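You operate a simulated robot arm through the tools that you are given. There is no shell and no other tool. Be economical: measure what you need, move in short steps, check, and stop when the job is done.

You are at the controls of a simulated robot arm. One attempt, no reset.

## Task
Smooth the hat on the lathe with the purple pad, then box it.
Fine: put the pad back, switch off before you lift the hat, close the teal hat box; leave the speed lever alone. Set down upright: pad.

Only the result counts: the job must be done as asked and must still hold three seconds after the hand-in. Knocking over, shifting, dropping, spilling or breaking anything else fails it.

## Robot
A 7-joint arm with a two-finger parallel gripper on a trunk, on a base that drives. Base frame: it is fixed to the floor where the robot stands at the start and does not move with it; the origin is under the middle of the robot, x ahead of it, y to its left, z up; the surface under the hand at the start is at about z = 0.86. Units: m, degrees, N and s.
With the tool pointing down near the work surface it reaches from about 0.3 to 0.74 m from the robot's upright axis, wherever it stands. Its first joint turns from -115.0 to 115.0 degrees. Places, roughly: black size dial [0.5, -0.6, 0.9]; black speed lever [0.5, 0.1, 1]; blue steam button [0.5, -0.7, 0.9]; felt hat (32x32x11 cm) [0.8, 0.4, 1]; hat box (37x37x14 cm) [0.6, -1.4, 0.7]; lathe disc [0.8, 0.4, 1]; red arm [0.9, -1.1, 1]; red lathe switch [0.5, 0.1, 0.9]; white plunger knob [1, -1.1, 1.1]; yellow roller knob [0.8, 0, 1]. Payload 3.91 kg.
The TCP is the grasp point between the finger pads, 0.03 m short of the fingertips. In the tool frame z runs along the fingers and y along their closing line. The gripper opens to 0.11 m. The fingers are 0.02 m wide and 0.01 m thick; the gripper's body (0.048 by 0.112 m) begins 0.055 m behind the TCP.
Orientation is that of the tool frame in the base frame, as a unit quaternion [w, x, y, z]. With the fingers straight down and closing along the base's y, the tool's x points along the base's -x, its y along +y and its z along -z.

## Interface
- The arm moves only by the tool send_rows. Its argument "series" is a list of rows, each a list of 3 entries, a list of its own where there are three numbers: the shift along the base's x, y, z in cm, then the turn, a rotation vector about the base's x, y, z in degrees, then the opening in per cent of the stroke, from 0 (shut) to 100 (fully open). In form: [[[x, y, z], [wx, wy, wz], claw], ...]. A call has 1 to 10 rows; each row shifts and turns the commanded pose from where the row before left it. Each row takes 0.2 s and may step no farther than 0.05 m and 8.6 degrees from the row before; otherwise, or with a gripper value out of range, the whole call is refused. A pose out of reach is approached as far as the arm can. The call stops where the force on the tool passes 90 N (or 10 N more than at its start, if that is more) or the arm is blocked; 0.2 s more then pass. The fingers move at their own pace (about 0.108 m/s each) and stop on an object; they squeeze with about 24 N. The grip force told is the motor's: it shows also when the fingers shut on nothing. Time passes only in rows, and 0.2 s behind the last, so rows that do not move let the fingers close. It gives the time, the measured TCP pose, the force on the tool (base axes), the opening and the grip force at its end, in the units of the frame above (readings bear some noise), with the torque about the TCP (base axes, N m) and any sound that the robot's microphone picked up.
- Cameras (640 x 400 px; columns grow to the right, rows downward): "scene" is now at [0.0223, 0.1422, 1.7645]; the picture's right is [-0.11, -0.99, 0.00], its down [-0.68, 0.08, -0.73] and it looks along [0.72, -0.08, -0.69] (base axes); focal length 270 px, centre (320, 200). "wrist" rides on the gripper at [0.072, 0.017, -0.103] in the tool frame; the picture's right is [-0.23, 0.97, 0.00], its down [-0.76, -0.18, -0.62] and it looks along [-0.61, -0.14, 0.78] (tool axes); focal length 222 px, centre (320, 200). There is no depth. A picture from a camera that has moved, and an enlarged one, comes with that camera's place and axes in the base frame and with its lens.
- grab_frame(camera): a new picture of that camera. The clock stands still meanwhile.
- move_column(by): slides the trunk up (or, below 0, down) by that many m; the arm and the scene camera ride with it, the base frame stays. It gives what a move gives, with no picture.
- base_move(legs): drives the robot by 1 to 6 legs, each [ahead, turn to the left] in m and degrees, along the robot's own axes; the way and the turn of a leg run together, so that a leg with both is an arc; at most 1.5 m and 180 degrees a leg. The arm and the cameras ride along, it lands a little off, and it stops where it bumps. It gives what a move gives.
- head_to(pan, tilt): turns the head with the scene camera to pan (to the left, within 155 degrees either way) and tilt (down, from -29 to 69), counted from straight ahead of the robot. It gives what a move gives.
- enlarge(camera, box): a new picture of the part [left, top, right, bottom] of that camera's present view, enlarged. The clock stands still meanwhile.
- finish_job(): hands the job in; it is judged then, once.

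Go step by step. Nothing tells you exact positions but the pictures and the camera data: compare them with the known pose of the tool, close in by small moves and look again before you grip or let go. The budget is 120 turns and 90 pictures, counting those below and the enlarged ones. Unless the task says otherwise, let go and move clear before handing in, and close with one line.

The tools are called after "Call:" as a command line: name --argument value ..., lists and objects as JSON in quotes. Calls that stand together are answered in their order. send_rows: Moves the arm, as the interface text tells. Its arguments: {"type":"object","properties":{"series":{"type":"array","items":{"type":"array"}}},"required":["series"]} The other tools are called the same way: move_column (by) slides the trunk up or down; base_move (legs) drives the base; head_to (pan, tilt) turns the head that bears the scene camera; grab_frame (camera) takes a picture; enlarge (camera, box) takes an enlarged picture of a part of a camera's view; finish_job () hands the job in.

At the start:

```text
time_s: 0.0
eef_pos: [0.4459, -0.0017, 1.4066]
tool_rot: [0.0, -0.001, 1.0, 0.0]
force: [0.9, 0.5, 0.9]
wrist_torque: [0.0, 0.03, -0.02]
finger_gap: 0.1098
grip_force: 0.1
trunk travel left (down, up): [-0.875, 0.115]
robot x, y, heading: [0.002, 0.0009, 0.2]
head pan, tilt: [-6.6, 43.5]
```

scene: 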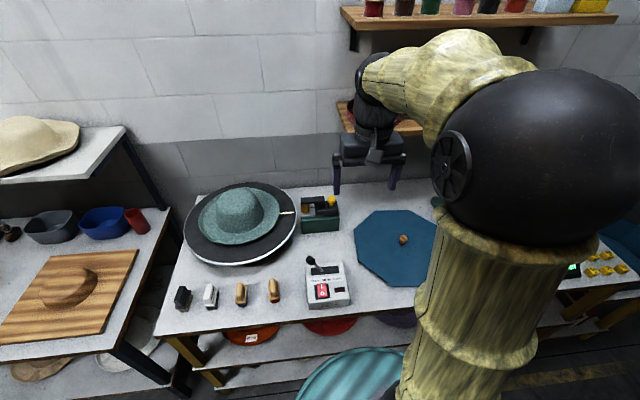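
wrist: 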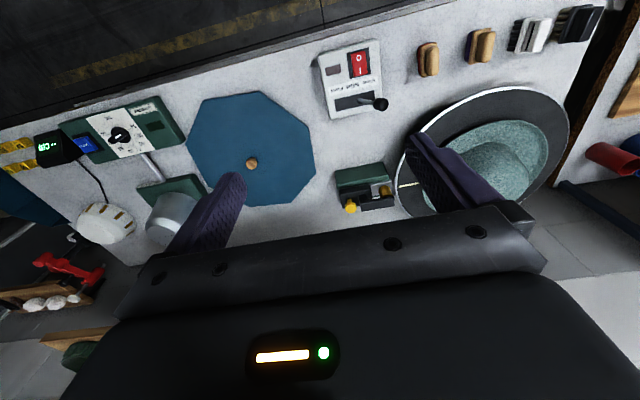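

I see the lathe with the hat, four tools at the table's front edge, the switch box, and a blue octagonal piece that may be the box lid. I'll look closer.

Call:
enlarge --camera "scene" --box '[150, 170, 390, 320]'

Call:
enlarge --camera "wrist" --box '[300, 0, 620, 200]'

Call:
head_to --pan -60 --tilt 45

Call:
grab_frame --camera "scene"

```text
2.67 times, centred on (270, 245) of scene
camera zoom: at [0.0223, 0.1422, 1.7645], right [-0.11, -0.99, 0.0], down [-0.68, 0.08, -0.73], along [0.72, -0.08, -0.69], focal length 719 px, centre (453, 80)
```

zoom: 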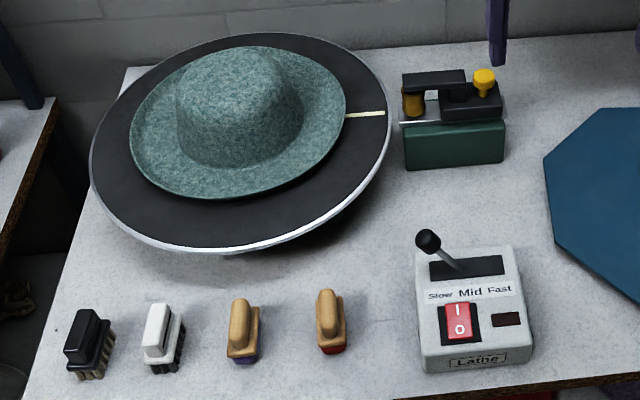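

```text
2.00 times, centred on (460, 100) of wrist
camera zoom: at [0.3742, 0.0149, 1.5101], right [0.23, 0.97, 0.0], down [0.76, -0.18, 0.62], along [0.61, -0.14, -0.78], focal length 444 px, centre (40, 400)
```

zoom: 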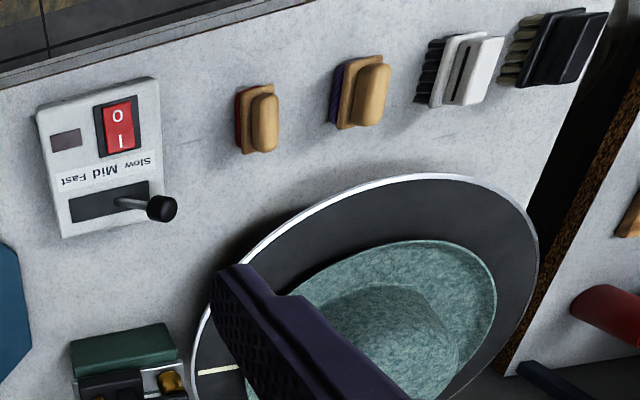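

```text
time_s: 1.2
eef_pos: [0.4477, -0.0015, 1.4066]
tool_rot: [0.0, 0.0, 1.0, 0.001]
force: [0.5, 0.0, 0.0]
wrist_torque: [-0.02, 0.02, -0.05]
finger_gap: 0.1098
grip_force: 0.0
trunk travel left (down, up): [-0.875, 0.115]
robot x, y, heading: [-0.0001, 0.0005, 0.0]
head pan, tilt: [-60.0, 45.0]
```

```text
85 pictures are left
camera scene: at [-0.019, 0.0813, 1.7623], right [-0.87, -0.5, 0.0], down [-0.35, 0.61, -0.71], along [0.35, -0.61, -0.71], focal length 270 px, centre (320, 200)
```

scene: 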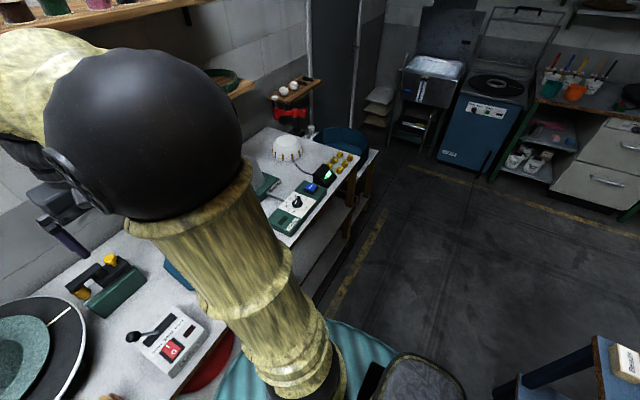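

The purple pad is the third tool from the left, at about (0.50, 0.36). The hat centre is near (0.78, 0.37), so I want to stand further left, and I'll check that way is clear first.

Call:
head_to --pan 70 --tilt 45

Call:
grab_frame --camera "scene"

```text
time_s: 3.3
eef_pos: [0.4463, -0.001, 1.4061]
tool_rot: [-0.001, 0.0, 1.0, 0.0]
force: [0.1, 0.2, 0.1]
wrist_torque: [0.05, 0.04, 0.03]
finger_gap: 0.1097
grip_force: 0.0
trunk travel left (down, up): [-0.875, 0.115]
robot x, y, heading: [0.0013, 0.0005, 0.2]
head pan, tilt: [70.0, 45.0]
```

```text
84 pictures are left
camera scene: at [-0.0319, 0.2281, 1.7623], right [0.94, -0.34, 0.0], down [-0.24, -0.66, -0.71], along [0.24, 0.66, -0.71], focal length 270 px, centre (320, 200)
```

scene: 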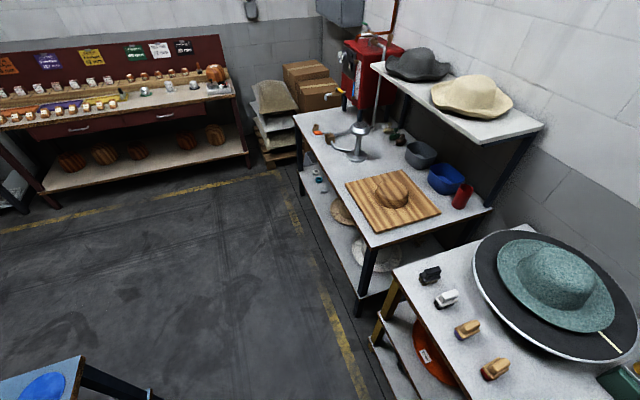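

The way is clear. I'm driving left about 0.36 m and will face the table again.

Call:
base_move --legs '[[0, 90], [0.37, 0], [0, -90]]'

Call:
head_to --pan 0 --tilt 50

Call:
grab_frame --camera "scene"

Call:
grab_frame --camera "wrist"

```text
time_s: 17.1
eef_pos: [0.4459, 0.3733, 1.4069]
tool_rot: [0.0, -0.006, 1.0, 0.0]
force: [0.4, -0.5, -0.4]
wrist_torque: [-0.02, 0.03, -0.02]
finger_gap: 0.1101
grip_force: 0.1
trunk travel left (down, up): [-0.875, 0.115]
robot x, y, heading: [0.0005, 0.3688, 0.9]
head pan, tilt: [70.0, 45.0]
```

```text
time_s: 18.5
eef_pos: [0.4456, 0.3742, 1.4056]
tool_rot: [0.0, -0.005, 1.0, 0.0]
force: [0.1, 0.5, -0.1]
wrist_torque: [0.02, 0.0, -0.02]
finger_gap: 0.11
grip_force: 0.0
trunk travel left (down, up): [-0.875, 0.115]
robot x, y, heading: [-0.0012, 0.37, 0.7]
head pan, tilt: [0.0, 50.0]
```

```text
83 pictures are left
camera scene: at [0.0144, 0.5214, 1.7554], right [0.01, -1.0, 0.0], down [-0.77, -0.01, -0.64], along [0.64, 0.01, -0.77], focal length 270 px, centre (320, 200)
```

scene: 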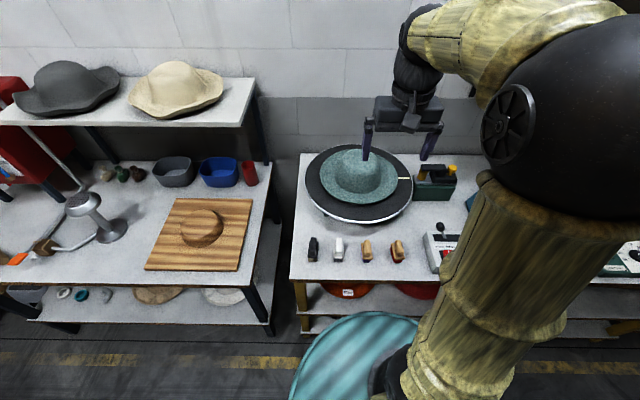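

```text
82 pictures are left
camera wrist: at [0.373, 0.3888, 1.5101], right [0.22, 0.98, 0.0], down [0.76, -0.17, 0.62], along [0.61, -0.13, -0.78], focal length 222 px, centre (320, 200)
```

wrist: 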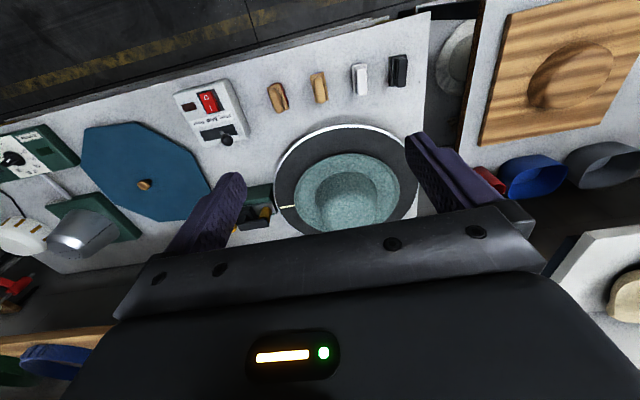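

I'll switch the lathe on first. I'm moving above the red switch with the fingers shut.

Call:
send_rows --series '[[[0, -2.9, -3.5], [0, 0, 0], 0], [[0, -2.9, -3.5], [0, 0, 0], 0], [[0, -2.9, -3.5], [0, 0, 0], 0], [[0, -2.9, -3.5], [0, 0, 0], 0], [[0, -2.9, -3.5], [0, 0, 0], 0], [[0, -2.9, -3.5], [0, 0, 0], 0], [[0, -2.9, -3.5], [0, 0, 0], 0], [[0, -2.9, -3.5], [0, 0, 0], 0], [[0, -2.9, -3.5], [0, 0, 0], 0], [[0, -2.4, -2.5], [0, 0, 0], 0]]'

Call:
grab_frame --camera "wrist"

Call:
enlarge --camera "scene" --box '[290, 130, 490, 280]'

```text
time_s: 20.7
eef_pos: [0.447, 0.0891, 1.0668]
tool_rot: [0.0, -0.005, 1.0, 0.001]
force: [0.5, 0.4, -0.4]
wrist_torque: [0.04, -0.02, 0.01]
finger_gap: 0.0
grip_force: 23.4
trunk travel left (down, up): [-0.875, 0.115]
robot x, y, heading: [-0.0049, 0.3675, 0.6]
head pan, tilt: [0.0, 50.0]
```

```text
81 pictures are left
camera wrist: at [0.3735, 0.1037, 1.17], right [0.22, 0.98, 0.0], down [0.76, -0.17, 0.62], along [0.61, -0.13, -0.78], focal length 222 px, centre (320, 200)
```

wrist: 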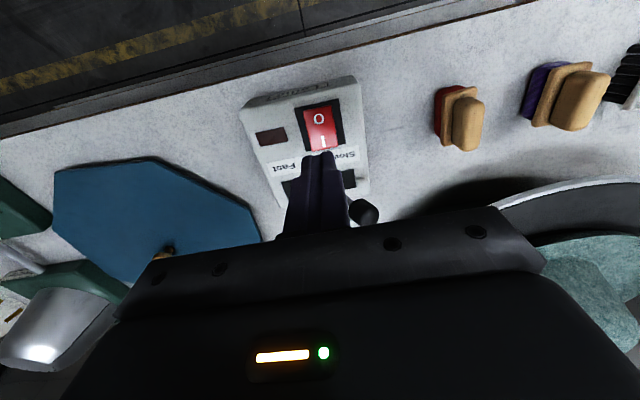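

```text
2.67 times, centred on (390, 205) of scene
camera zoom: at [0.0149, 0.52, 1.7555], right [0.01, -1.0, 0.0], down [-0.77, -0.01, -0.64], along [0.64, 0.01, -0.77], focal length 719 px, centre (133, 187)
```

zoom: 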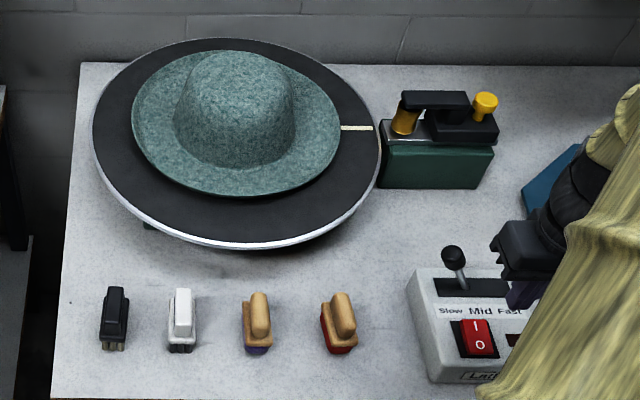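

The switch's "I" half is near (0.486, 0.086), with its top at about z 0.91. I'm lining up above it and lowering.

Call:
send_rows --series '[[[3.9, -0.3, 0], [0, 0, 0], 0], [[0, 0, -4], [0, 0, 0], 0], [[0, 0, -4], [0, 0, 0], 0], [[0, 0, -1.5], [0, 0, 0], 0], [[0, 0, 0], [0, 0, 0], 0]]'

Call:
grab_frame --camera "wrist"

```text
time_s: 21.9
eef_pos: [0.4844, 0.0855, 0.9719]
tool_rot: [0.0, -0.006, 1.0, 0.0]
force: [-0.9, 0.0, 0.4]
wrist_torque: [0.02, 0.03, 0.0]
finger_gap: 0.0
grip_force: 23.6
trunk travel left (down, up): [-0.875, 0.115]
robot x, y, heading: [-0.003, 0.3701, 0.6]
head pan, tilt: [0.0, 50.0]
```

```text
79 pictures are left
camera wrist: at [0.4122, 0.1007, 1.0751], right [0.22, 0.98, 0.0], down [0.76, -0.17, 0.62], along [0.61, -0.13, -0.78], focal length 222 px, centre (320, 200)
```

wrist: 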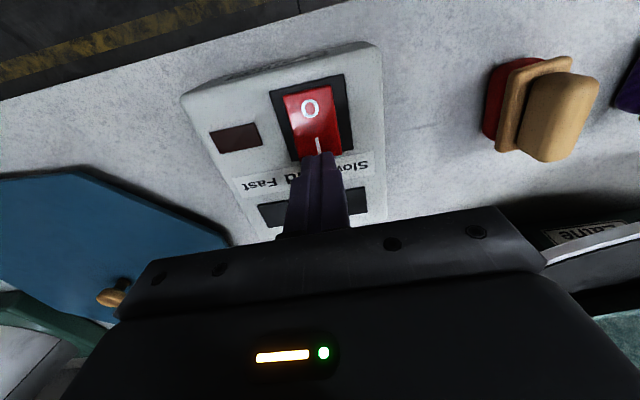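

Lined up well. I'm pressing down in small steps and listening.

Call:
send_rows --series '[[[0.4, -0.1, -2], [0, 0, 0], 0], [[0, 0, -1], [0, 0, 0], 0], [[0, 0, -0.5], [0, 0, 0], 0], [[0, 0, -0.4], [0, 0, 0], 0]]'

```text
time_s: 22.6
eef_pos: [0.4925, 0.0817, 0.9544]
tool_rot: [0.009, -0.007, 1.0, -0.006]
force: [-13.1, 8.5, 52.0]
wrist_torque: [0.37, 0.88, 0.03]
finger_gap: 0.0
grip_force: 23.8
trunk travel left (down, up): [-0.875, 0.115]
robot x, y, heading: [-0.0018, 0.3672, 0.4]
head pan, tilt: [0.0, 50.0]
stopped in row 3: the force on the tool passed its limit at 99 N (the readings are from after the stop); the commanded pose is now the measured one
```

Contact came at tip z of about 0.925. I'm lifting off to see whether it switched.

Call:
send_rows --series '[[[0, 0, 2], [0, 0, 0], 0], [[0, 0, 4], [0, 0, 0], 0], [[-4, 0, 0], [0, 0, 0], 0]]'

Call:
grab_frame --camera "wrist"

Call:
grab_frame --camera "scene"

```text
time_s: 23.4
eef_pos: [0.452, 0.0815, 1.0081]
tool_rot: [0.006, -0.008, 1.0, -0.005]
force: [0.0, 0.7, 0.9]
wrist_torque: [-0.01, -0.01, 0.0]
finger_gap: 0.0002
grip_force: 24.1
trunk travel left (down, up): [-0.875, 0.115]
robot x, y, heading: [0.0017, 0.3683, 0.9]
head pan, tilt: [0.0, 50.0]
```

```text
78 pictures are left
camera wrist: at [0.3781, 0.0971, 1.1118], right [0.21, 0.98, 0.0], down [0.76, -0.16, 0.63], along [0.62, -0.14, -0.77], focal length 222 px, centre (320, 200)
```

wrist: 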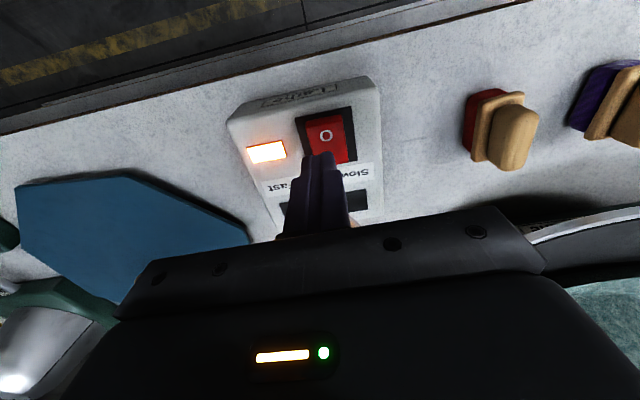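

```text
77 pictures are left
camera scene: at [0.0129, 0.5203, 1.7554], right [0.01, -1.0, 0.0], down [-0.77, -0.01, -0.64], along [0.64, 0.01, -0.77], focal length 270 px, centre (320, 200)
```

scene: 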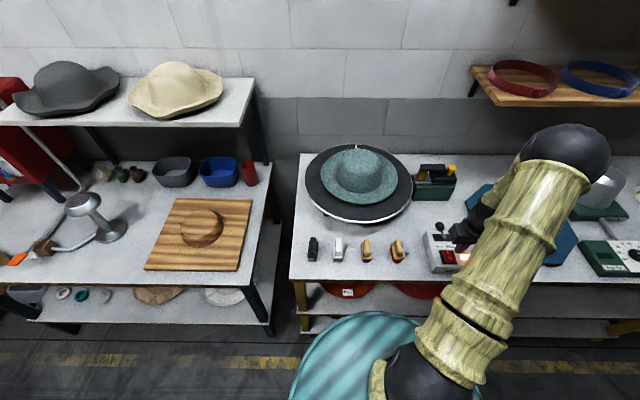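

The lathe is on: its light is lit and the mark is moving. Next I go above the purple pad with the fingers open.

Call:
send_rows --series '[[[0, 4, 3], [0, 0, 0], 100], [[0, 4.9, 0], [0, 0, 0], 100], [[0, 4.9, 0], [0, 0, 0], 100], [[0, 4.9, 0], [0, 0, 0], 100], [[0, 4.9, 0], [0, 0, 0], 100], [[1, 4, 0], [0, 0, 0], 100], [[0, 0, 0], [0, 0, 0], 100]]'

Call:
grab_frame --camera "wrist"

Call:
enlarge --camera "scene" --box '[290, 130, 450, 280]'

```text
time_s: 24.9
eef_pos: [0.4636, 0.3563, 1.0376]
tool_rot: [0.007, -0.007, 1.0, -0.005]
force: [-0.5, -0.8, -0.5]
wrist_torque: [0.04, 0.02, -0.02]
finger_gap: 0.1099
grip_force: 0.0
trunk travel left (down, up): [-0.875, 0.115]
robot x, y, heading: [-0.0012, 0.375, 0.5]
head pan, tilt: [0.0, 50.0]
```

```text
76 pictures are left
camera wrist: at [0.389, 0.3726, 1.1416], right [0.21, 0.98, -0.01], down [0.76, -0.16, 0.63], along [0.62, -0.14, -0.77], focal length 222 px, centre (320, 200)
```

wrist: 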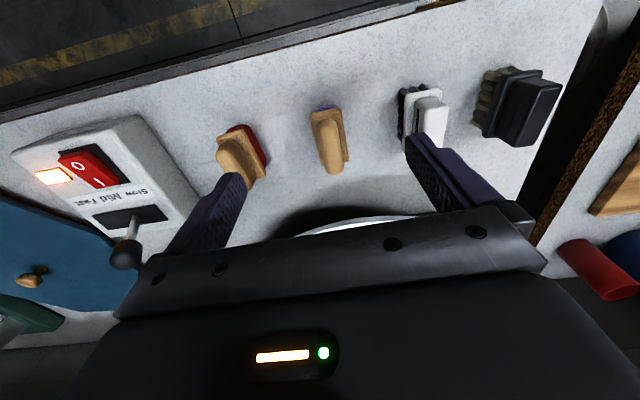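

```text
2.67 times, centred on (370, 205) of scene
camera zoom: at [0.014, 0.5203, 1.7555], right [0.01, -1.0, 0.0], down [-0.77, -0.01, -0.64], along [0.64, 0.01, -0.77], focal length 719 px, centre (187, 187)
```

zoom: 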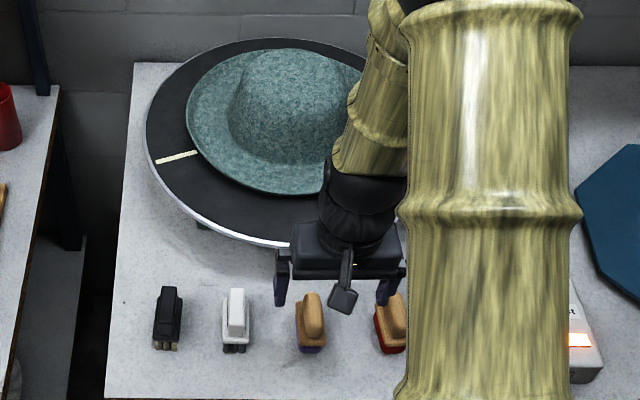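

The pad handle is near (0.497, 0.359) and runs along x. I'm moving over it and lowering part way for a closer look.

Call:
send_rows --series '[[[3.4, 0.3, 0], [0, 0, 0], 100], [[0, 0, -4], [0, 0, 0], 100], [[0, 0, -3], [0, 0, 0], 100], [[0, 0, 0], [0, 0, 0], 100]]'

Call:
grab_frame --camera "wrist"

Call:
enlarge --camera "scene" --box '[320, 190, 440, 280]'

```text
time_s: 25.9
eef_pos: [0.4978, 0.3611, 0.9688]
tool_rot: [0.006, -0.008, 1.0, -0.005]
force: [0.1, -0.7, -0.2]
wrist_torque: [0.01, -0.02, -0.01]
finger_gap: 0.1099
grip_force: 0.0
trunk travel left (down, up): [-0.875, 0.115]
robot x, y, heading: [0.0007, 0.3691, 0.9]
head pan, tilt: [0.0, 50.0]
```

```text
74 pictures are left
camera wrist: at [0.4238, 0.3763, 1.0725], right [0.21, 0.98, -0.01], down [0.76, -0.16, 0.63], along [0.62, -0.14, -0.77], focal length 222 px, centre (320, 200)
```

wrist: 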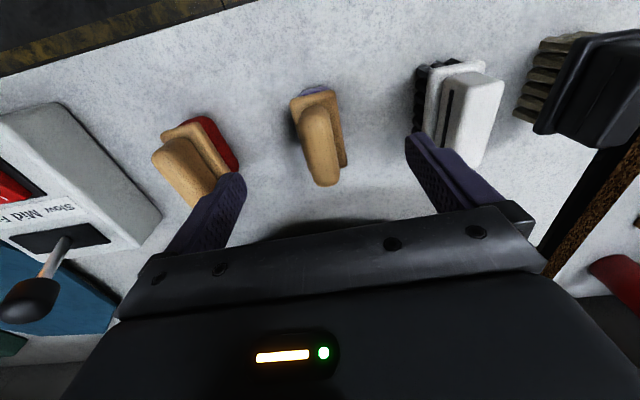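

```text
4.44 times, centred on (380, 235) of scene
camera zoom: at [0.014, 0.5214, 1.7554], right [0.01, -1.0, 0.0], down [-0.77, -0.01, -0.64], along [0.64, 0.01, -0.77], focal length 1198 px, centre (53, 44)
```

zoom: 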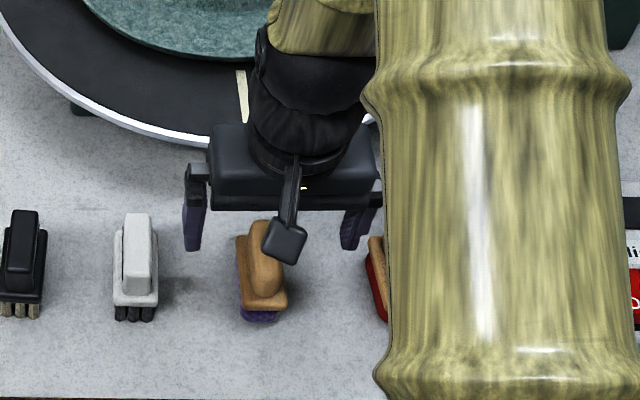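

The handle top is at about z 0.92 and the plate top about 0.885. I'm lowering to TCP 0.92 and closing on the handle.

Call:
send_rows --series '[[[0.3, 0, -2.5], [0, 0, 0], 100], [[0, 0, -2.3], [0, 0, 0], 100], [[0, 0, 0], [0, 0, 0], 20], [[0, 0, 0], [0, 0, 0], 0], [[0, 0, 0], [0, 0, 0], 0]]'

Call:
grab_frame --camera "wrist"

Call:
enlarge --camera "scene" --box '[320, 190, 440, 280]'

```text
time_s: 27.1
eef_pos: [0.5002, 0.3592, 0.9221]
tool_rot: [0.006, -0.009, 1.0, -0.004]
force: [0.4, -0.7, -0.2]
wrist_torque: [-0.02, 0.0, -0.02]
finger_gap: 0.0353
grip_force: 23.7
trunk travel left (down, up): [-0.875, 0.115]
robot x, y, heading: [-0.0012, 0.368, 0.9]
head pan, tilt: [0.0, 50.0]
```

```text
72 pictures are left
camera wrist: at [0.4262, 0.3763, 1.0243], right [0.21, 0.98, -0.01], down [0.76, -0.16, 0.63], along [0.62, -0.14, -0.77], focal length 222 px, centre (320, 200)
```

wrist: 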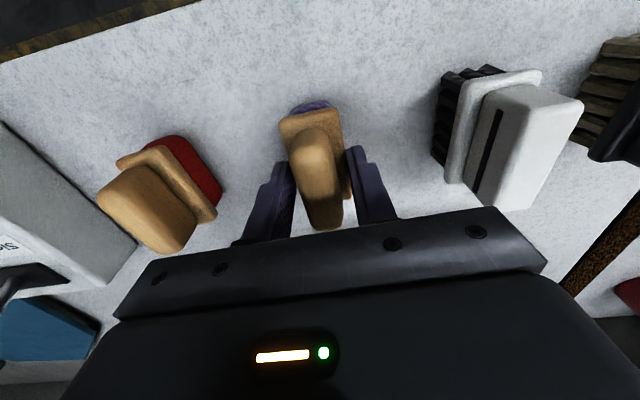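

```text
4.44 times, centred on (380, 235) of scene
camera zoom: at [0.0146, 0.5213, 1.7553], right [0.01, -1.0, 0.0], down [-0.77, -0.01, -0.64], along [0.64, 0.01, -0.77], focal length 1198 px, centre (53, 44)
```

zoom: 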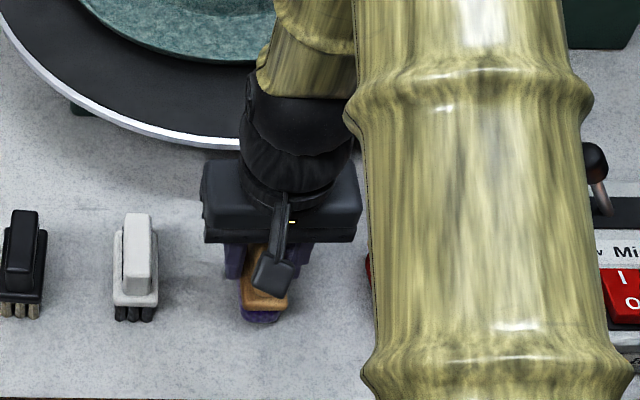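

Call:
enlarge --camera "wrist" --box '[220, 80, 420, 240]'

```text
2.50 times, centred on (320, 160) of wrist
camera zoom: at [0.4262, 0.3763, 1.0243], right [0.21, 0.98, -0.01], down [0.76, -0.16, 0.63], along [0.62, -0.14, -0.77], focal length 555 px, centre (320, 300)
```

zoom: 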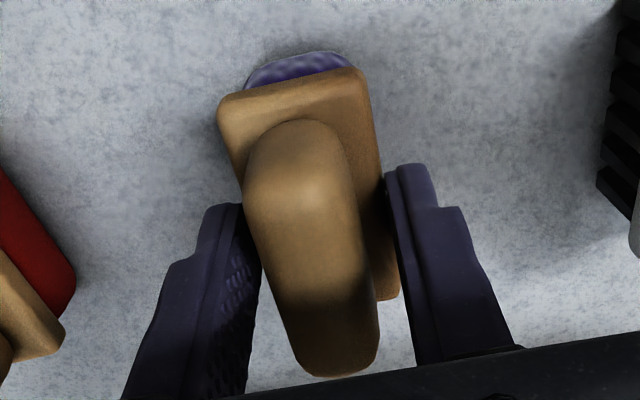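

The fingers have caught the plate by its upper edge. I'll open, go 0.8 cm lower and grip its sides more fully.

Call:
send_rows --series '[[[0, 0, 0], [0, 0, 0], 60], [[0, 0, -0.8], [0, 0, 0], 60], [[0, 0, 0], [0, 0, 0], 10], [[0, 0, 0], [0, 0, 0], 0], [[0, 0, 0], [0, 0, 0], 0]]'

Call:
enlarge --camera "wrist" --box '[220, 80, 420, 240]'

```text
time_s: 28.4
eef_pos: [0.5004, 0.3599, 0.9131]
tool_rot: [0.006, -0.008, 1.0, -0.004]
force: [0.3, 0.0, 0.6]
wrist_torque: [-0.02, 0.04, 0.03]
finger_gap: 0.0355
grip_force: 24.0
trunk travel left (down, up): [-0.875, 0.115]
robot x, y, heading: [-0.0012, 0.3672, 0.7]
head pan, tilt: [0.0, 50.0]
```

```text
2.50 times, centred on (320, 160) of wrist
camera zoom: at [0.4264, 0.3765, 1.0162], right [0.21, 0.98, -0.01], down [0.76, -0.16, 0.63], along [0.62, -0.14, -0.77], focal length 555 px, centre (320, 300)
```

zoom: 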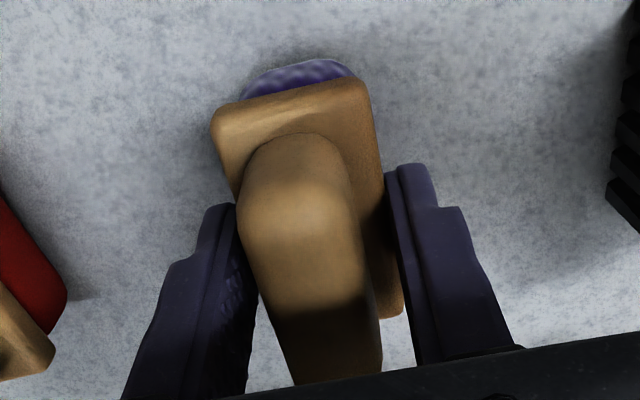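

The plate is gripped at (0.500, 0.360, 0.913), which I'll use to put it back. I'm lifting and looking.

Call:
send_rows --series '[[[0, 0, 2], [0, 0, 0], 0], [[0, 0, 4], [0, 0, 0], 0], [[0, 0, 4], [0, 0, 0], 0], [[0, 0, 4], [0, 0, 0], 0], [[0, 0, 0], [0, 0, 0], 0]]'

Call:
grab_frame --camera "wrist"

Call:
enlarge --camera "scene" --box '[290, 130, 450, 280]'

```text
time_s: 29.6
eef_pos: [0.5001, 0.3607, 1.0527]
tool_rot: [0.006, -0.008, 1.0, -0.004]
force: [0.2, 1.1, -0.7]
wrist_torque: [-0.01, 0.02, 0.01]
finger_gap: 0.0353
grip_force: 24.1
trunk travel left (down, up): [-0.875, 0.115]
robot x, y, heading: [-0.0, 0.3694, 0.8]
head pan, tilt: [0.0, 50.0]
```

```text
68 pictures are left
camera wrist: at [0.4279, 0.3772, 1.1556], right [0.21, 0.98, -0.01], down [0.76, -0.16, 0.63], along [0.62, -0.14, -0.77], focal length 222 px, centre (320, 200)
```

wrist: 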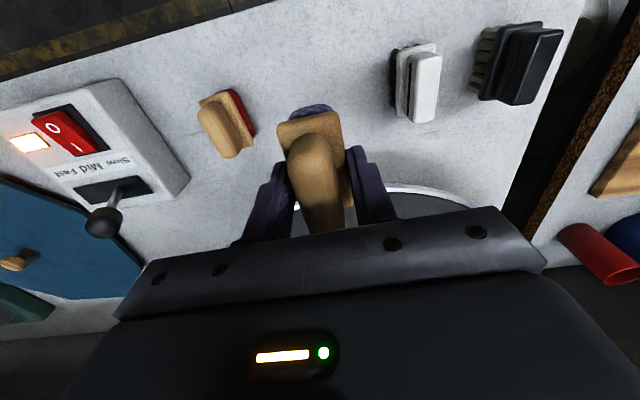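

```text
2.67 times, centred on (370, 205) of scene
camera zoom: at [0.0156, 0.5213, 1.7553], right [0.01, -1.0, 0.0], down [-0.77, -0.01, -0.64], along [0.64, 0.01, -0.77], focal length 719 px, centre (187, 187)
```

zoom: 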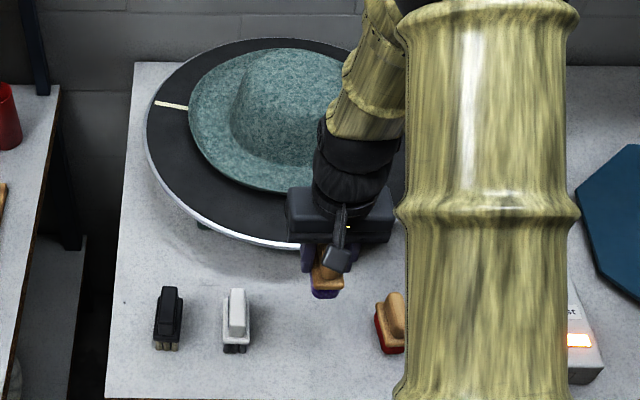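

The pad is held and the disc turns slowly. I'm moving above the near brim at about (0.675, 0.375) and will then come down gently.

Call:
send_rows --series '[[[4, 0.5, 1.5], [0, 0, 0], 0], [[4.5, 0.5, 0], [0, 0, 0], 0], [[4.5, 0.5, 0], [0, 0, 0], 0], [[4.5, 0, 0], [0, 0, 0], 0], [[0, 0, 0], [0, 0, 0], 0]]'

Call:
grab_frame --camera "wrist"

Call:
enlarge --camera "scene" --box '[290, 110, 450, 230]'

```text
time_s: 30.8
eef_pos: [0.6761, 0.3775, 1.0687]
tool_rot: [0.006, -0.008, 1.0, -0.004]
force: [-0.2, -0.8, -1.5]
wrist_torque: [-0.02, -0.03, 0.04]
finger_gap: 0.0355
grip_force: 24.0
trunk travel left (down, up): [-0.875, 0.115]
robot x, y, heading: [-0.0016, 0.3681, 0.6]
head pan, tilt: [0.0, 50.0]
```

```text
66 pictures are left
camera wrist: at [0.6008, 0.3933, 1.1713], right [0.21, 0.98, -0.01], down [0.76, -0.16, 0.63], along [0.62, -0.14, -0.77], focal length 222 px, centre (320, 200)
```

wrist: 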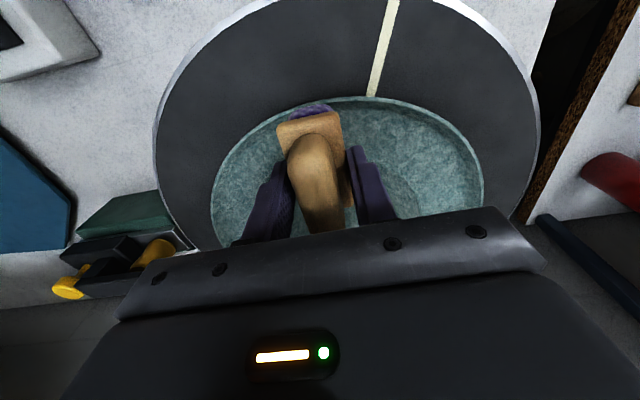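

```text
3.33 times, centred on (370, 170) of scene
camera zoom: at [0.0134, 0.5215, 1.7554], right [0.01, -1.0, 0.0], down [-0.77, -0.01, -0.64], along [0.64, 0.01, -0.77], focal length 898 px, centre (153, 300)
```

zoom: 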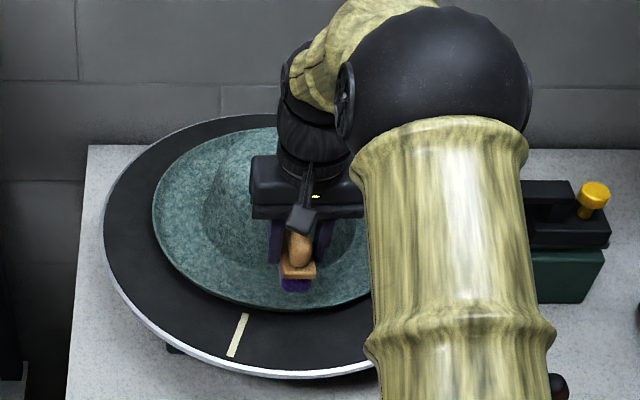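

The near brim edge is at about x 0.664, z 0.95, so I move 2 cm further in and then descend until contact.

Call:
send_rows --series '[[[2.2, 0.7, 0], [0, 0, 0], 0], [[0, 0, -2.5], [0, 0, 0], 0], [[0, 0, -1], [0, 0, 0], 0], [[0, 0, -0.5], [0, 0, 0], 0], [[0, 0, 0], [0, 0, 0], 0]]'

Call:
enlarge --camera "scene" --box '[310, 140, 430, 230]'

Call:
grab_frame --camera "wrist"

```text
time_s: 31.9
eef_pos: [0.6972, 0.3804, 1.0317]
tool_rot: [0.011, -0.008, 1.0, -0.005]
force: [-1.0, -12.3, 24.7]
wrist_torque: [-0.4, 0.04, 0.02]
finger_gap: 0.0358
grip_force: 24.6
trunk travel left (down, up): [-0.875, 0.115]
robot x, y, heading: [-0.0009, 0.3677, 0.5]
head pan, tilt: [0.0, 50.0]
```

```text
4.44 times, centred on (370, 185) of scene
camera zoom: at [0.0106, 0.5191, 1.7558], right [0.01, -1.0, 0.0], down [-0.76, -0.01, -0.64], along [0.64, 0.01, -0.76], focal length 1198 px, centre (98, 267)
```

zoom: 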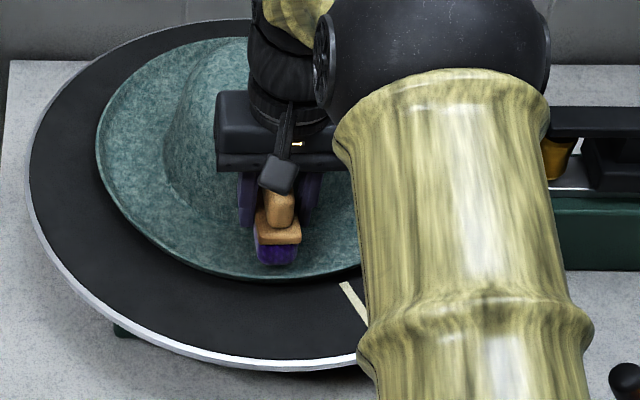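

```text
63 pictures are left
camera wrist: at [0.6227, 0.3966, 1.1338], right [0.21, 0.98, 0.0], down [0.75, -0.16, 0.64], along [0.62, -0.14, -0.77], focal length 222 px, centre (320, 200)
```

wrist: 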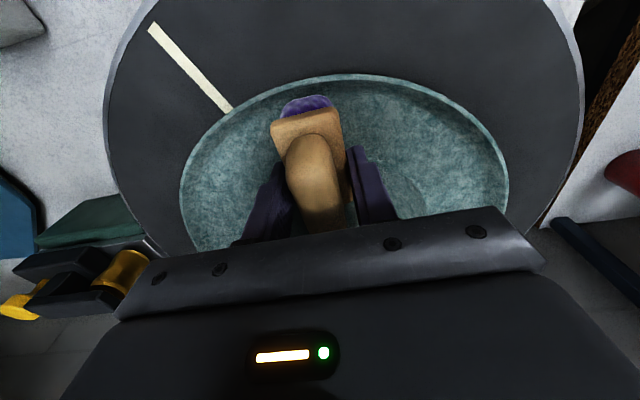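

The pad is in contact at about 25 N with friction along the turn. I ease off a touch and hold while the disc makes turns.

Call:
send_rows --series '[[[0, 0, 0.1], [0, 0, 0], 0], [[0, 0, 0], [0, 0, 0], 0], [[0, 0, 0], [0, 0, 0], 0], [[0, 0, 0], [0, 0, 0], 0], [[0, 0, 0], [0, 0, 0], 0], [[0, 0, 0], [0, 0, 0], 0], [[0, 0, 0], [0, 0, 0], 0], [[0, 0, 0], [0, 0, 0], 0], [[0, 0, 0], [0, 0, 0], 0], [[0, 0, 0], [0, 0, 0], 0]]'

Call:
send_rows --series '[[[0, 0, 0], [0, 0, 0], 0], [[0, 0, 0], [0, 0, 0], 0], [[0, 0, 0], [0, 0, 0], 0], [[0, 0, 0], [0, 0, 0], 0], [[0, 0, 0], [0, 0, 0], 0], [[0, 0, 0], [0, 0, 0], 0], [[0, 0, 0], [0, 0, 0], 0], [[0, 0, 0], [0, 0, 0], 0], [[0, 0, 0], [0, 0, 0], 0], [[0, 0, 0], [0, 0, 0], 0]]'

Call:
grab_frame --camera "wrist"

```text
time_s: 34.1
eef_pos: [0.698, 0.3811, 1.0309]
tool_rot: [0.007, -0.008, 1.0, -0.004]
force: [7.2, -11.6, 22.5]
wrist_torque: [-0.47, -0.11, 0.05]
finger_gap: 0.0357
grip_force: 24.5
trunk travel left (down, up): [-0.875, 0.115]
robot x, y, heading: [-0.0004, 0.3704, 0.6]
head pan, tilt: [0.0, 50.0]
```

```text
time_s: 36.4
eef_pos: [0.6982, 0.3805, 1.0294]
tool_rot: [0.007, -0.007, 1.0, -0.004]
force: [7.2, -9.9, 21.3]
wrist_torque: [-0.44, -0.07, 0.13]
finger_gap: 0.0353
grip_force: 24.2
trunk travel left (down, up): [-0.875, 0.115]
robot x, y, heading: [0.0003, 0.3711, 0.6]
head pan, tilt: [0.0, 50.0]
```

```text
62 pictures are left
camera wrist: at [0.6231, 0.3974, 1.1327], right [0.21, 0.98, 0.0], down [0.76, -0.16, 0.63], along [0.62, -0.14, -0.77], focal length 222 px, centre (320, 200)
```

wrist: 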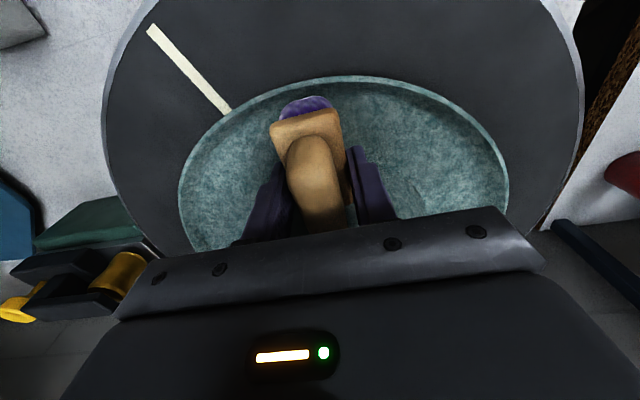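

The mark is exactly where it was, so I need to check whether the disc has stalled.

Call:
send_rows --series '[[[0, 0, 0.1], [0, 0, 0], 0], [[0, 0, 0], [0, 0, 0], 0]]'

Call:
grab_frame --camera "wrist"

```text
time_s: 37.0
eef_pos: [0.6975, 0.3799, 1.0295]
tool_rot: [0.006, -0.007, 1.0, -0.003]
force: [5.5, -10.9, 16.0]
wrist_torque: [-0.37, -0.23, 0.07]
finger_gap: 0.0354
grip_force: 24.1
trunk travel left (down, up): [-0.875, 0.115]
robot x, y, heading: [-0.0048, 0.3701, 0.9]
head pan, tilt: [0.0, 50.0]
```

```text
61 pictures are left
camera wrist: at [0.6232, 0.3974, 1.1328], right [0.21, 0.98, 0.0], down [0.76, -0.16, 0.63], along [0.62, -0.14, -0.77], focal length 222 px, centre (320, 200)
```

wrist: 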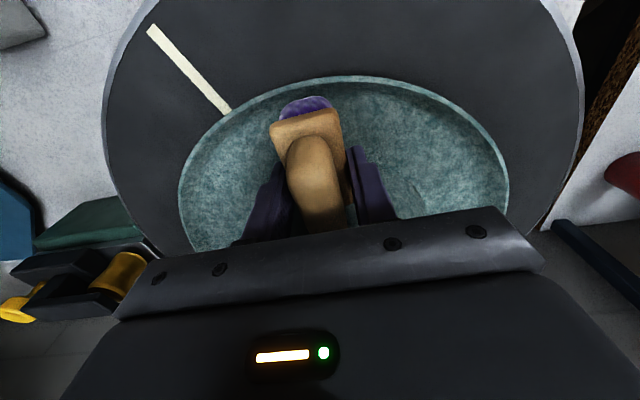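

The disc has stalled under the pressure. I'll lighten it in small steps until the disc turns.

Call:
send_rows --series '[[[0, 0, 0.15], [0, 0, 0], 0], [[0, 0, 0], [0, 0, 0], 0], [[0, 0, 0], [0, 0, 0], 0]]'

Call:
send_rows --series '[[[0, 0, 0.1], [0, 0, 0], 0], [[0, 0, 0], [0, 0, 0], 0], [[0, 0, 0], [0, 0, 0], 0]]'

Call:
grab_frame --camera "wrist"

```text
time_s: 37.8
eef_pos: [0.6968, 0.3799, 1.0301]
tool_rot: [0.004, -0.008, 1.0, -0.003]
force: [-2.6, -8.6, 2.0]
wrist_torque: [-0.28, -0.02, -0.21]
finger_gap: 0.0355
grip_force: 24.0
trunk travel left (down, up): [-0.875, 0.115]
robot x, y, heading: [-0.0001, 0.3697, 0.5]
head pan, tilt: [0.0, 50.0]
```

```text
time_s: 38.5
eef_pos: [0.6991, 0.3836, 1.0316]
tool_rot: [0.006, -0.009, 1.0, -0.003]
force: [-7.5, -5.0, 0.9]
wrist_torque: [-0.24, -0.28, -0.17]
finger_gap: 0.0354
grip_force: 24.0
trunk travel left (down, up): [-0.875, 0.115]
robot x, y, heading: [-0.0025, 0.369, 0.5]
head pan, tilt: [0.0, 50.0]
```

```text
60 pictures are left
camera wrist: at [0.6237, 0.3992, 1.1348], right [0.21, 0.98, 0.0], down [0.76, -0.16, 0.63], along [0.62, -0.14, -0.77], focal length 222 px, centre (320, 200)
```

wrist: 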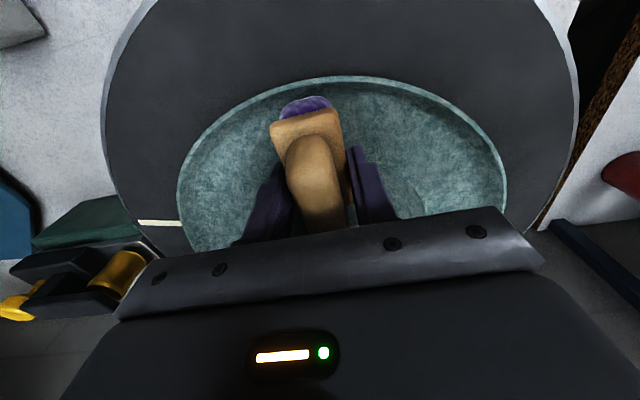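

The disc turns again with light contact. I'm holding here, moved back slightly from the crown.

Call:
send_rows --series '[[[-0.3, 0, 0], [0, 0, 0], 0], [[0, 0, 0], [0, 0, 0], 0], [[0, 0, 0], [0, 0, 0], 0], [[0, 0, 0], [0, 0, 0], 0], [[0, 0, 0], [0, 0, 0], 0]]'

Call:
grab_frame --camera "wrist"

```text
time_s: 39.8
eef_pos: [0.6947, 0.3818, 1.0316]
tool_rot: [0.005, -0.009, 1.0, -0.004]
force: [-0.5, -0.1, -1.3]
wrist_torque: [-0.02, -0.05, 0.0]
finger_gap: 0.0353
grip_force: 23.9
trunk travel left (down, up): [-0.875, 0.115]
robot x, y, heading: [-0.0042, 0.3658, 1.0]
head pan, tilt: [0.0, 50.0]
```

```text
59 pictures are left
camera wrist: at [0.6207, 0.3984, 1.1351], right [0.21, 0.98, -0.01], down [0.76, -0.16, 0.63], along [0.62, -0.14, -0.77], focal length 222 px, centre (320, 200)
```

wrist: 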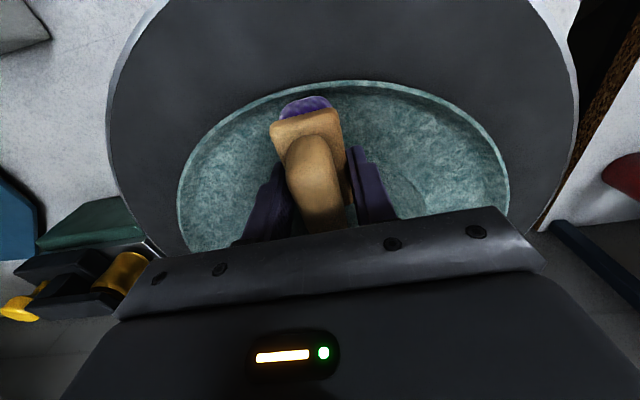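

There is no contact now, because the earlier touch was on the crown fillet. I back off 0.5 cm more and come down to the brim in 1 mm steps.

Call:
send_rows --series '[[[-0.6, 0, -0.1], [0, 0, 0], 0], [[0, 0, -0.1], [0, 0, 0], 0], [[0, 0, -0.1], [0, 0, 0], 0], [[0, 0, 0], [0, 0, 0], 0]]'

Call:
send_rows --series '[[[0, 0, -0.1], [0, 0, 0], 0], [[0, 0, 0], [0, 0, 0], 0]]'

Call:
send_rows --series '[[[0, 0, -0.1], [0, 0, 0], 0], [[0, 0, 0], [0, 0, 0], 0]]'

```text
time_s: 40.8
eef_pos: [0.6889, 0.379, 1.0314]
tool_rot: [0.007, -0.007, 1.0, -0.004]
force: [1.7, -10.0, 13.2]
wrist_torque: [-0.19, 0.46, 0.32]
finger_gap: 0.0354
grip_force: 23.7
trunk travel left (down, up): [-0.875, 0.115]
robot x, y, heading: [-0.0001, 0.3705, 0.6]
head pan, tilt: [0.0, 50.0]
```

```text
time_s: 41.4
eef_pos: [0.6888, 0.3805, 1.0302]
tool_rot: [0.008, -0.008, 1.0, -0.004]
force: [5.7, -9.2, 20.5]
wrist_torque: [-0.25, 0.62, 0.21]
finger_gap: 0.0352
grip_force: 23.7
trunk travel left (down, up): [-0.875, 0.115]
robot x, y, heading: [-0.0019, 0.3681, 0.4]
head pan, tilt: [0.0, 50.0]
```

```text
time_s: 42.0
eef_pos: [0.6889, 0.3814, 1.0299]
tool_rot: [0.009, -0.008, 1.0, -0.003]
force: [11.1, -9.5, 20.9]
wrist_torque: [-0.31, 0.27, 0.34]
finger_gap: 0.0358
grip_force: 24.3
trunk travel left (down, up): [-0.875, 0.115]
robot x, y, heading: [-0.0018, 0.3686, 0.6]
head pan, tilt: [0.0, 50.0]
```

That is too hard again, so I'm raising slightly for about 5 N.

Call:
send_rows --series '[[[0, 0, 0.33], [0, 0, 0], 0], [[0, 0, 0], [0, 0, 0], 0], [[0, 0, 0], [0, 0, 0], 0], [[0, 0, 0], [0, 0, 0], 0]]'

Call:
send_rows --series '[[[0, 0, 0], [0, 0, 0], 0], [[0, 0, 0], [0, 0, 0], 0], [[0, 0, 0], [0, 0, 0], 0]]'

Call:
grab_frame --camera "wrist"

```text
time_s: 43.0
eef_pos: [0.6888, 0.3825, 1.029]
tool_rot: [0.004, -0.008, 1.0, -0.003]
force: [-0.1, 0.1, -2.1]
wrist_torque: [0.0, -0.01, 0.01]
finger_gap: 0.0357
grip_force: 23.4
trunk travel left (down, up): [-0.875, 0.115]
robot x, y, heading: [-0.0041, 0.3699, 0.5]
head pan, tilt: [0.0, 50.0]
```

```text
time_s: 43.8
eef_pos: [0.6886, 0.3815, 1.0304]
tool_rot: [0.007, -0.007, 1.0, -0.004]
force: [0.2, 0.9, -1.1]
wrist_torque: [-0.03, 0.0, 0.04]
finger_gap: 0.0358
grip_force: 23.6
trunk travel left (down, up): [-0.875, 0.115]
robot x, y, heading: [-0.0012, 0.37, 0.4]
head pan, tilt: [0.0, 50.0]
```

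```text
58 pictures are left
camera wrist: at [0.615, 0.3985, 1.1333], right [0.21, 0.98, -0.01], down [0.76, -0.16, 0.63], along [0.62, -0.14, -0.77], focal length 222 px, centre (320, 200)
```

wrist: 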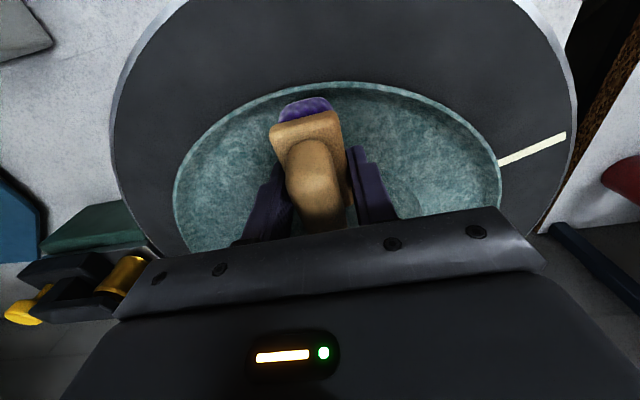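

Call:
send_rows --series '[[[0, 0, -0.1], [0, 0, 0], 0], [[0, 0, 0], [0, 0, 0], 0], [[0, 0, 0], [0, 0, 0], 0]]'

Call:
send_rows --series '[[[0, 0, -0.05], [0, 0, 0], 0], [[0, 0, 0], [0, 0, 0], 0], [[0, 0, 0], [0, 0, 0], 0]]'

Call:
grab_frame --camera "wrist"

```text
time_s: 44.5
eef_pos: [0.6886, 0.3821, 1.0281]
tool_rot: [0.005, -0.008, 1.0, -0.004]
force: [-0.2, 0.0, -1.6]
wrist_torque: [-0.02, -0.03, 0.02]
finger_gap: 0.0358
grip_force: 24.1
trunk travel left (down, up): [-0.875, 0.115]
robot x, y, heading: [-0.002, 0.3694, 0.6]
head pan, tilt: [0.0, 50.0]
```

```text
time_s: 45.4
eef_pos: [0.6883, 0.3813, 1.0288]
tool_rot: [0.007, -0.008, 1.0, -0.004]
force: [1.2, -2.5, 6.0]
wrist_torque: [-0.01, 0.17, 0.07]
finger_gap: 0.0356
grip_force: 23.9
trunk travel left (down, up): [-0.875, 0.115]
robot x, y, heading: [-0.0001, 0.3707, 0.5]
head pan, tilt: [0.0, 50.0]
```

```text
57 pictures are left
camera wrist: at [0.6148, 0.3977, 1.1327], right [0.21, 0.98, -0.01], down [0.76, -0.16, 0.63], along [0.62, -0.14, -0.77], focal length 222 px, centre (320, 200)
```

wrist: 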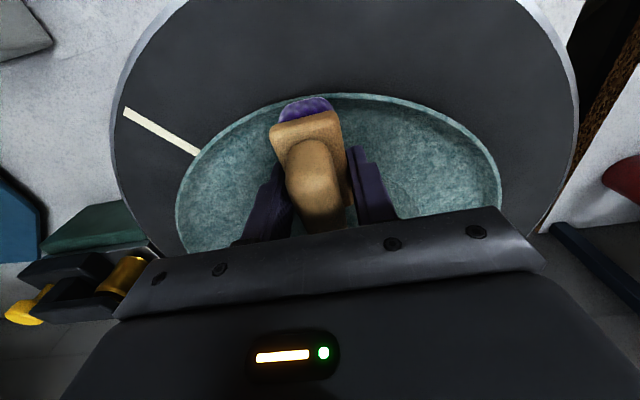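

Light contact of about 6 N while turning. I'm holding here for a couple of turns.

Call:
send_rows --series '[[[0, 0, 0], [0, 0, 0], 0], [[0, 0, 0], [0, 0, 0], 0], [[0, 0, 0], [0, 0, 0], 0]]'

Call:
send_rows --series '[[[0, 0, 0], [0, 0, 0], 0], [[0, 0, 0], [0, 0, 0], 0], [[0, 0, 0], [0, 0, 0], 0]]'

Call:
send_rows --series '[[[0, 0, 0], [0, 0, 0], 0], [[0, 0, 0], [0, 0, 0], 0], [[0, 0, 0], [0, 0, 0], 0]]'

Call:
grab_frame --camera "wrist"

```text
time_s: 46.1
eef_pos: [0.6893, 0.3818, 1.0295]
tool_rot: [0.006, -0.008, 1.0, -0.004]
force: [1.3, -3.6, 8.7]
wrist_torque: [-0.04, 0.2, 0.07]
finger_gap: 0.0357
grip_force: 24.4
trunk travel left (down, up): [-0.875, 0.115]
robot x, y, heading: [-0.0011, 0.3674, 0.6]
head pan, tilt: [0.0, 50.0]
```

```text
time_s: 47.0
eef_pos: [0.6895, 0.3824, 1.0297]
tool_rot: [0.006, -0.009, 1.0, -0.004]
force: [0.0, -5.1, 8.9]
wrist_torque: [-0.02, 0.18, 0.12]
finger_gap: 0.0357
grip_force: 24.5
trunk travel left (down, up): [-0.875, 0.115]
robot x, y, heading: [-0.0016, 0.3709, 0.6]
head pan, tilt: [0.0, 50.0]
```

```text
time_s: 47.8
eef_pos: [0.6881, 0.3827, 1.0292]
tool_rot: [0.005, -0.008, 1.0, -0.004]
force: [0.6, -1.0, 2.1]
wrist_torque: [0.0, 0.08, 0.03]
finger_gap: 0.0353
grip_force: 24.0
trunk travel left (down, up): [-0.875, 0.115]
robot x, y, heading: [-0.002, 0.369, 0.8]
head pan, tilt: [0.0, 50.0]
```

```text
56 pictures are left
camera wrist: at [0.6145, 0.3986, 1.1314], right [0.21, 0.98, -0.01], down [0.76, -0.16, 0.63], along [0.62, -0.14, -0.77], focal length 222 px, centre (320, 200)
```

wrist: 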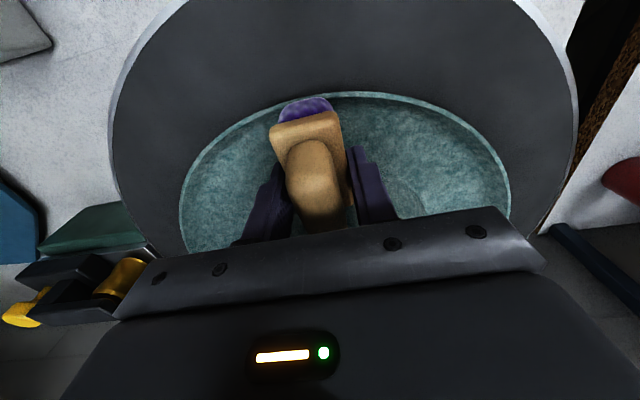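

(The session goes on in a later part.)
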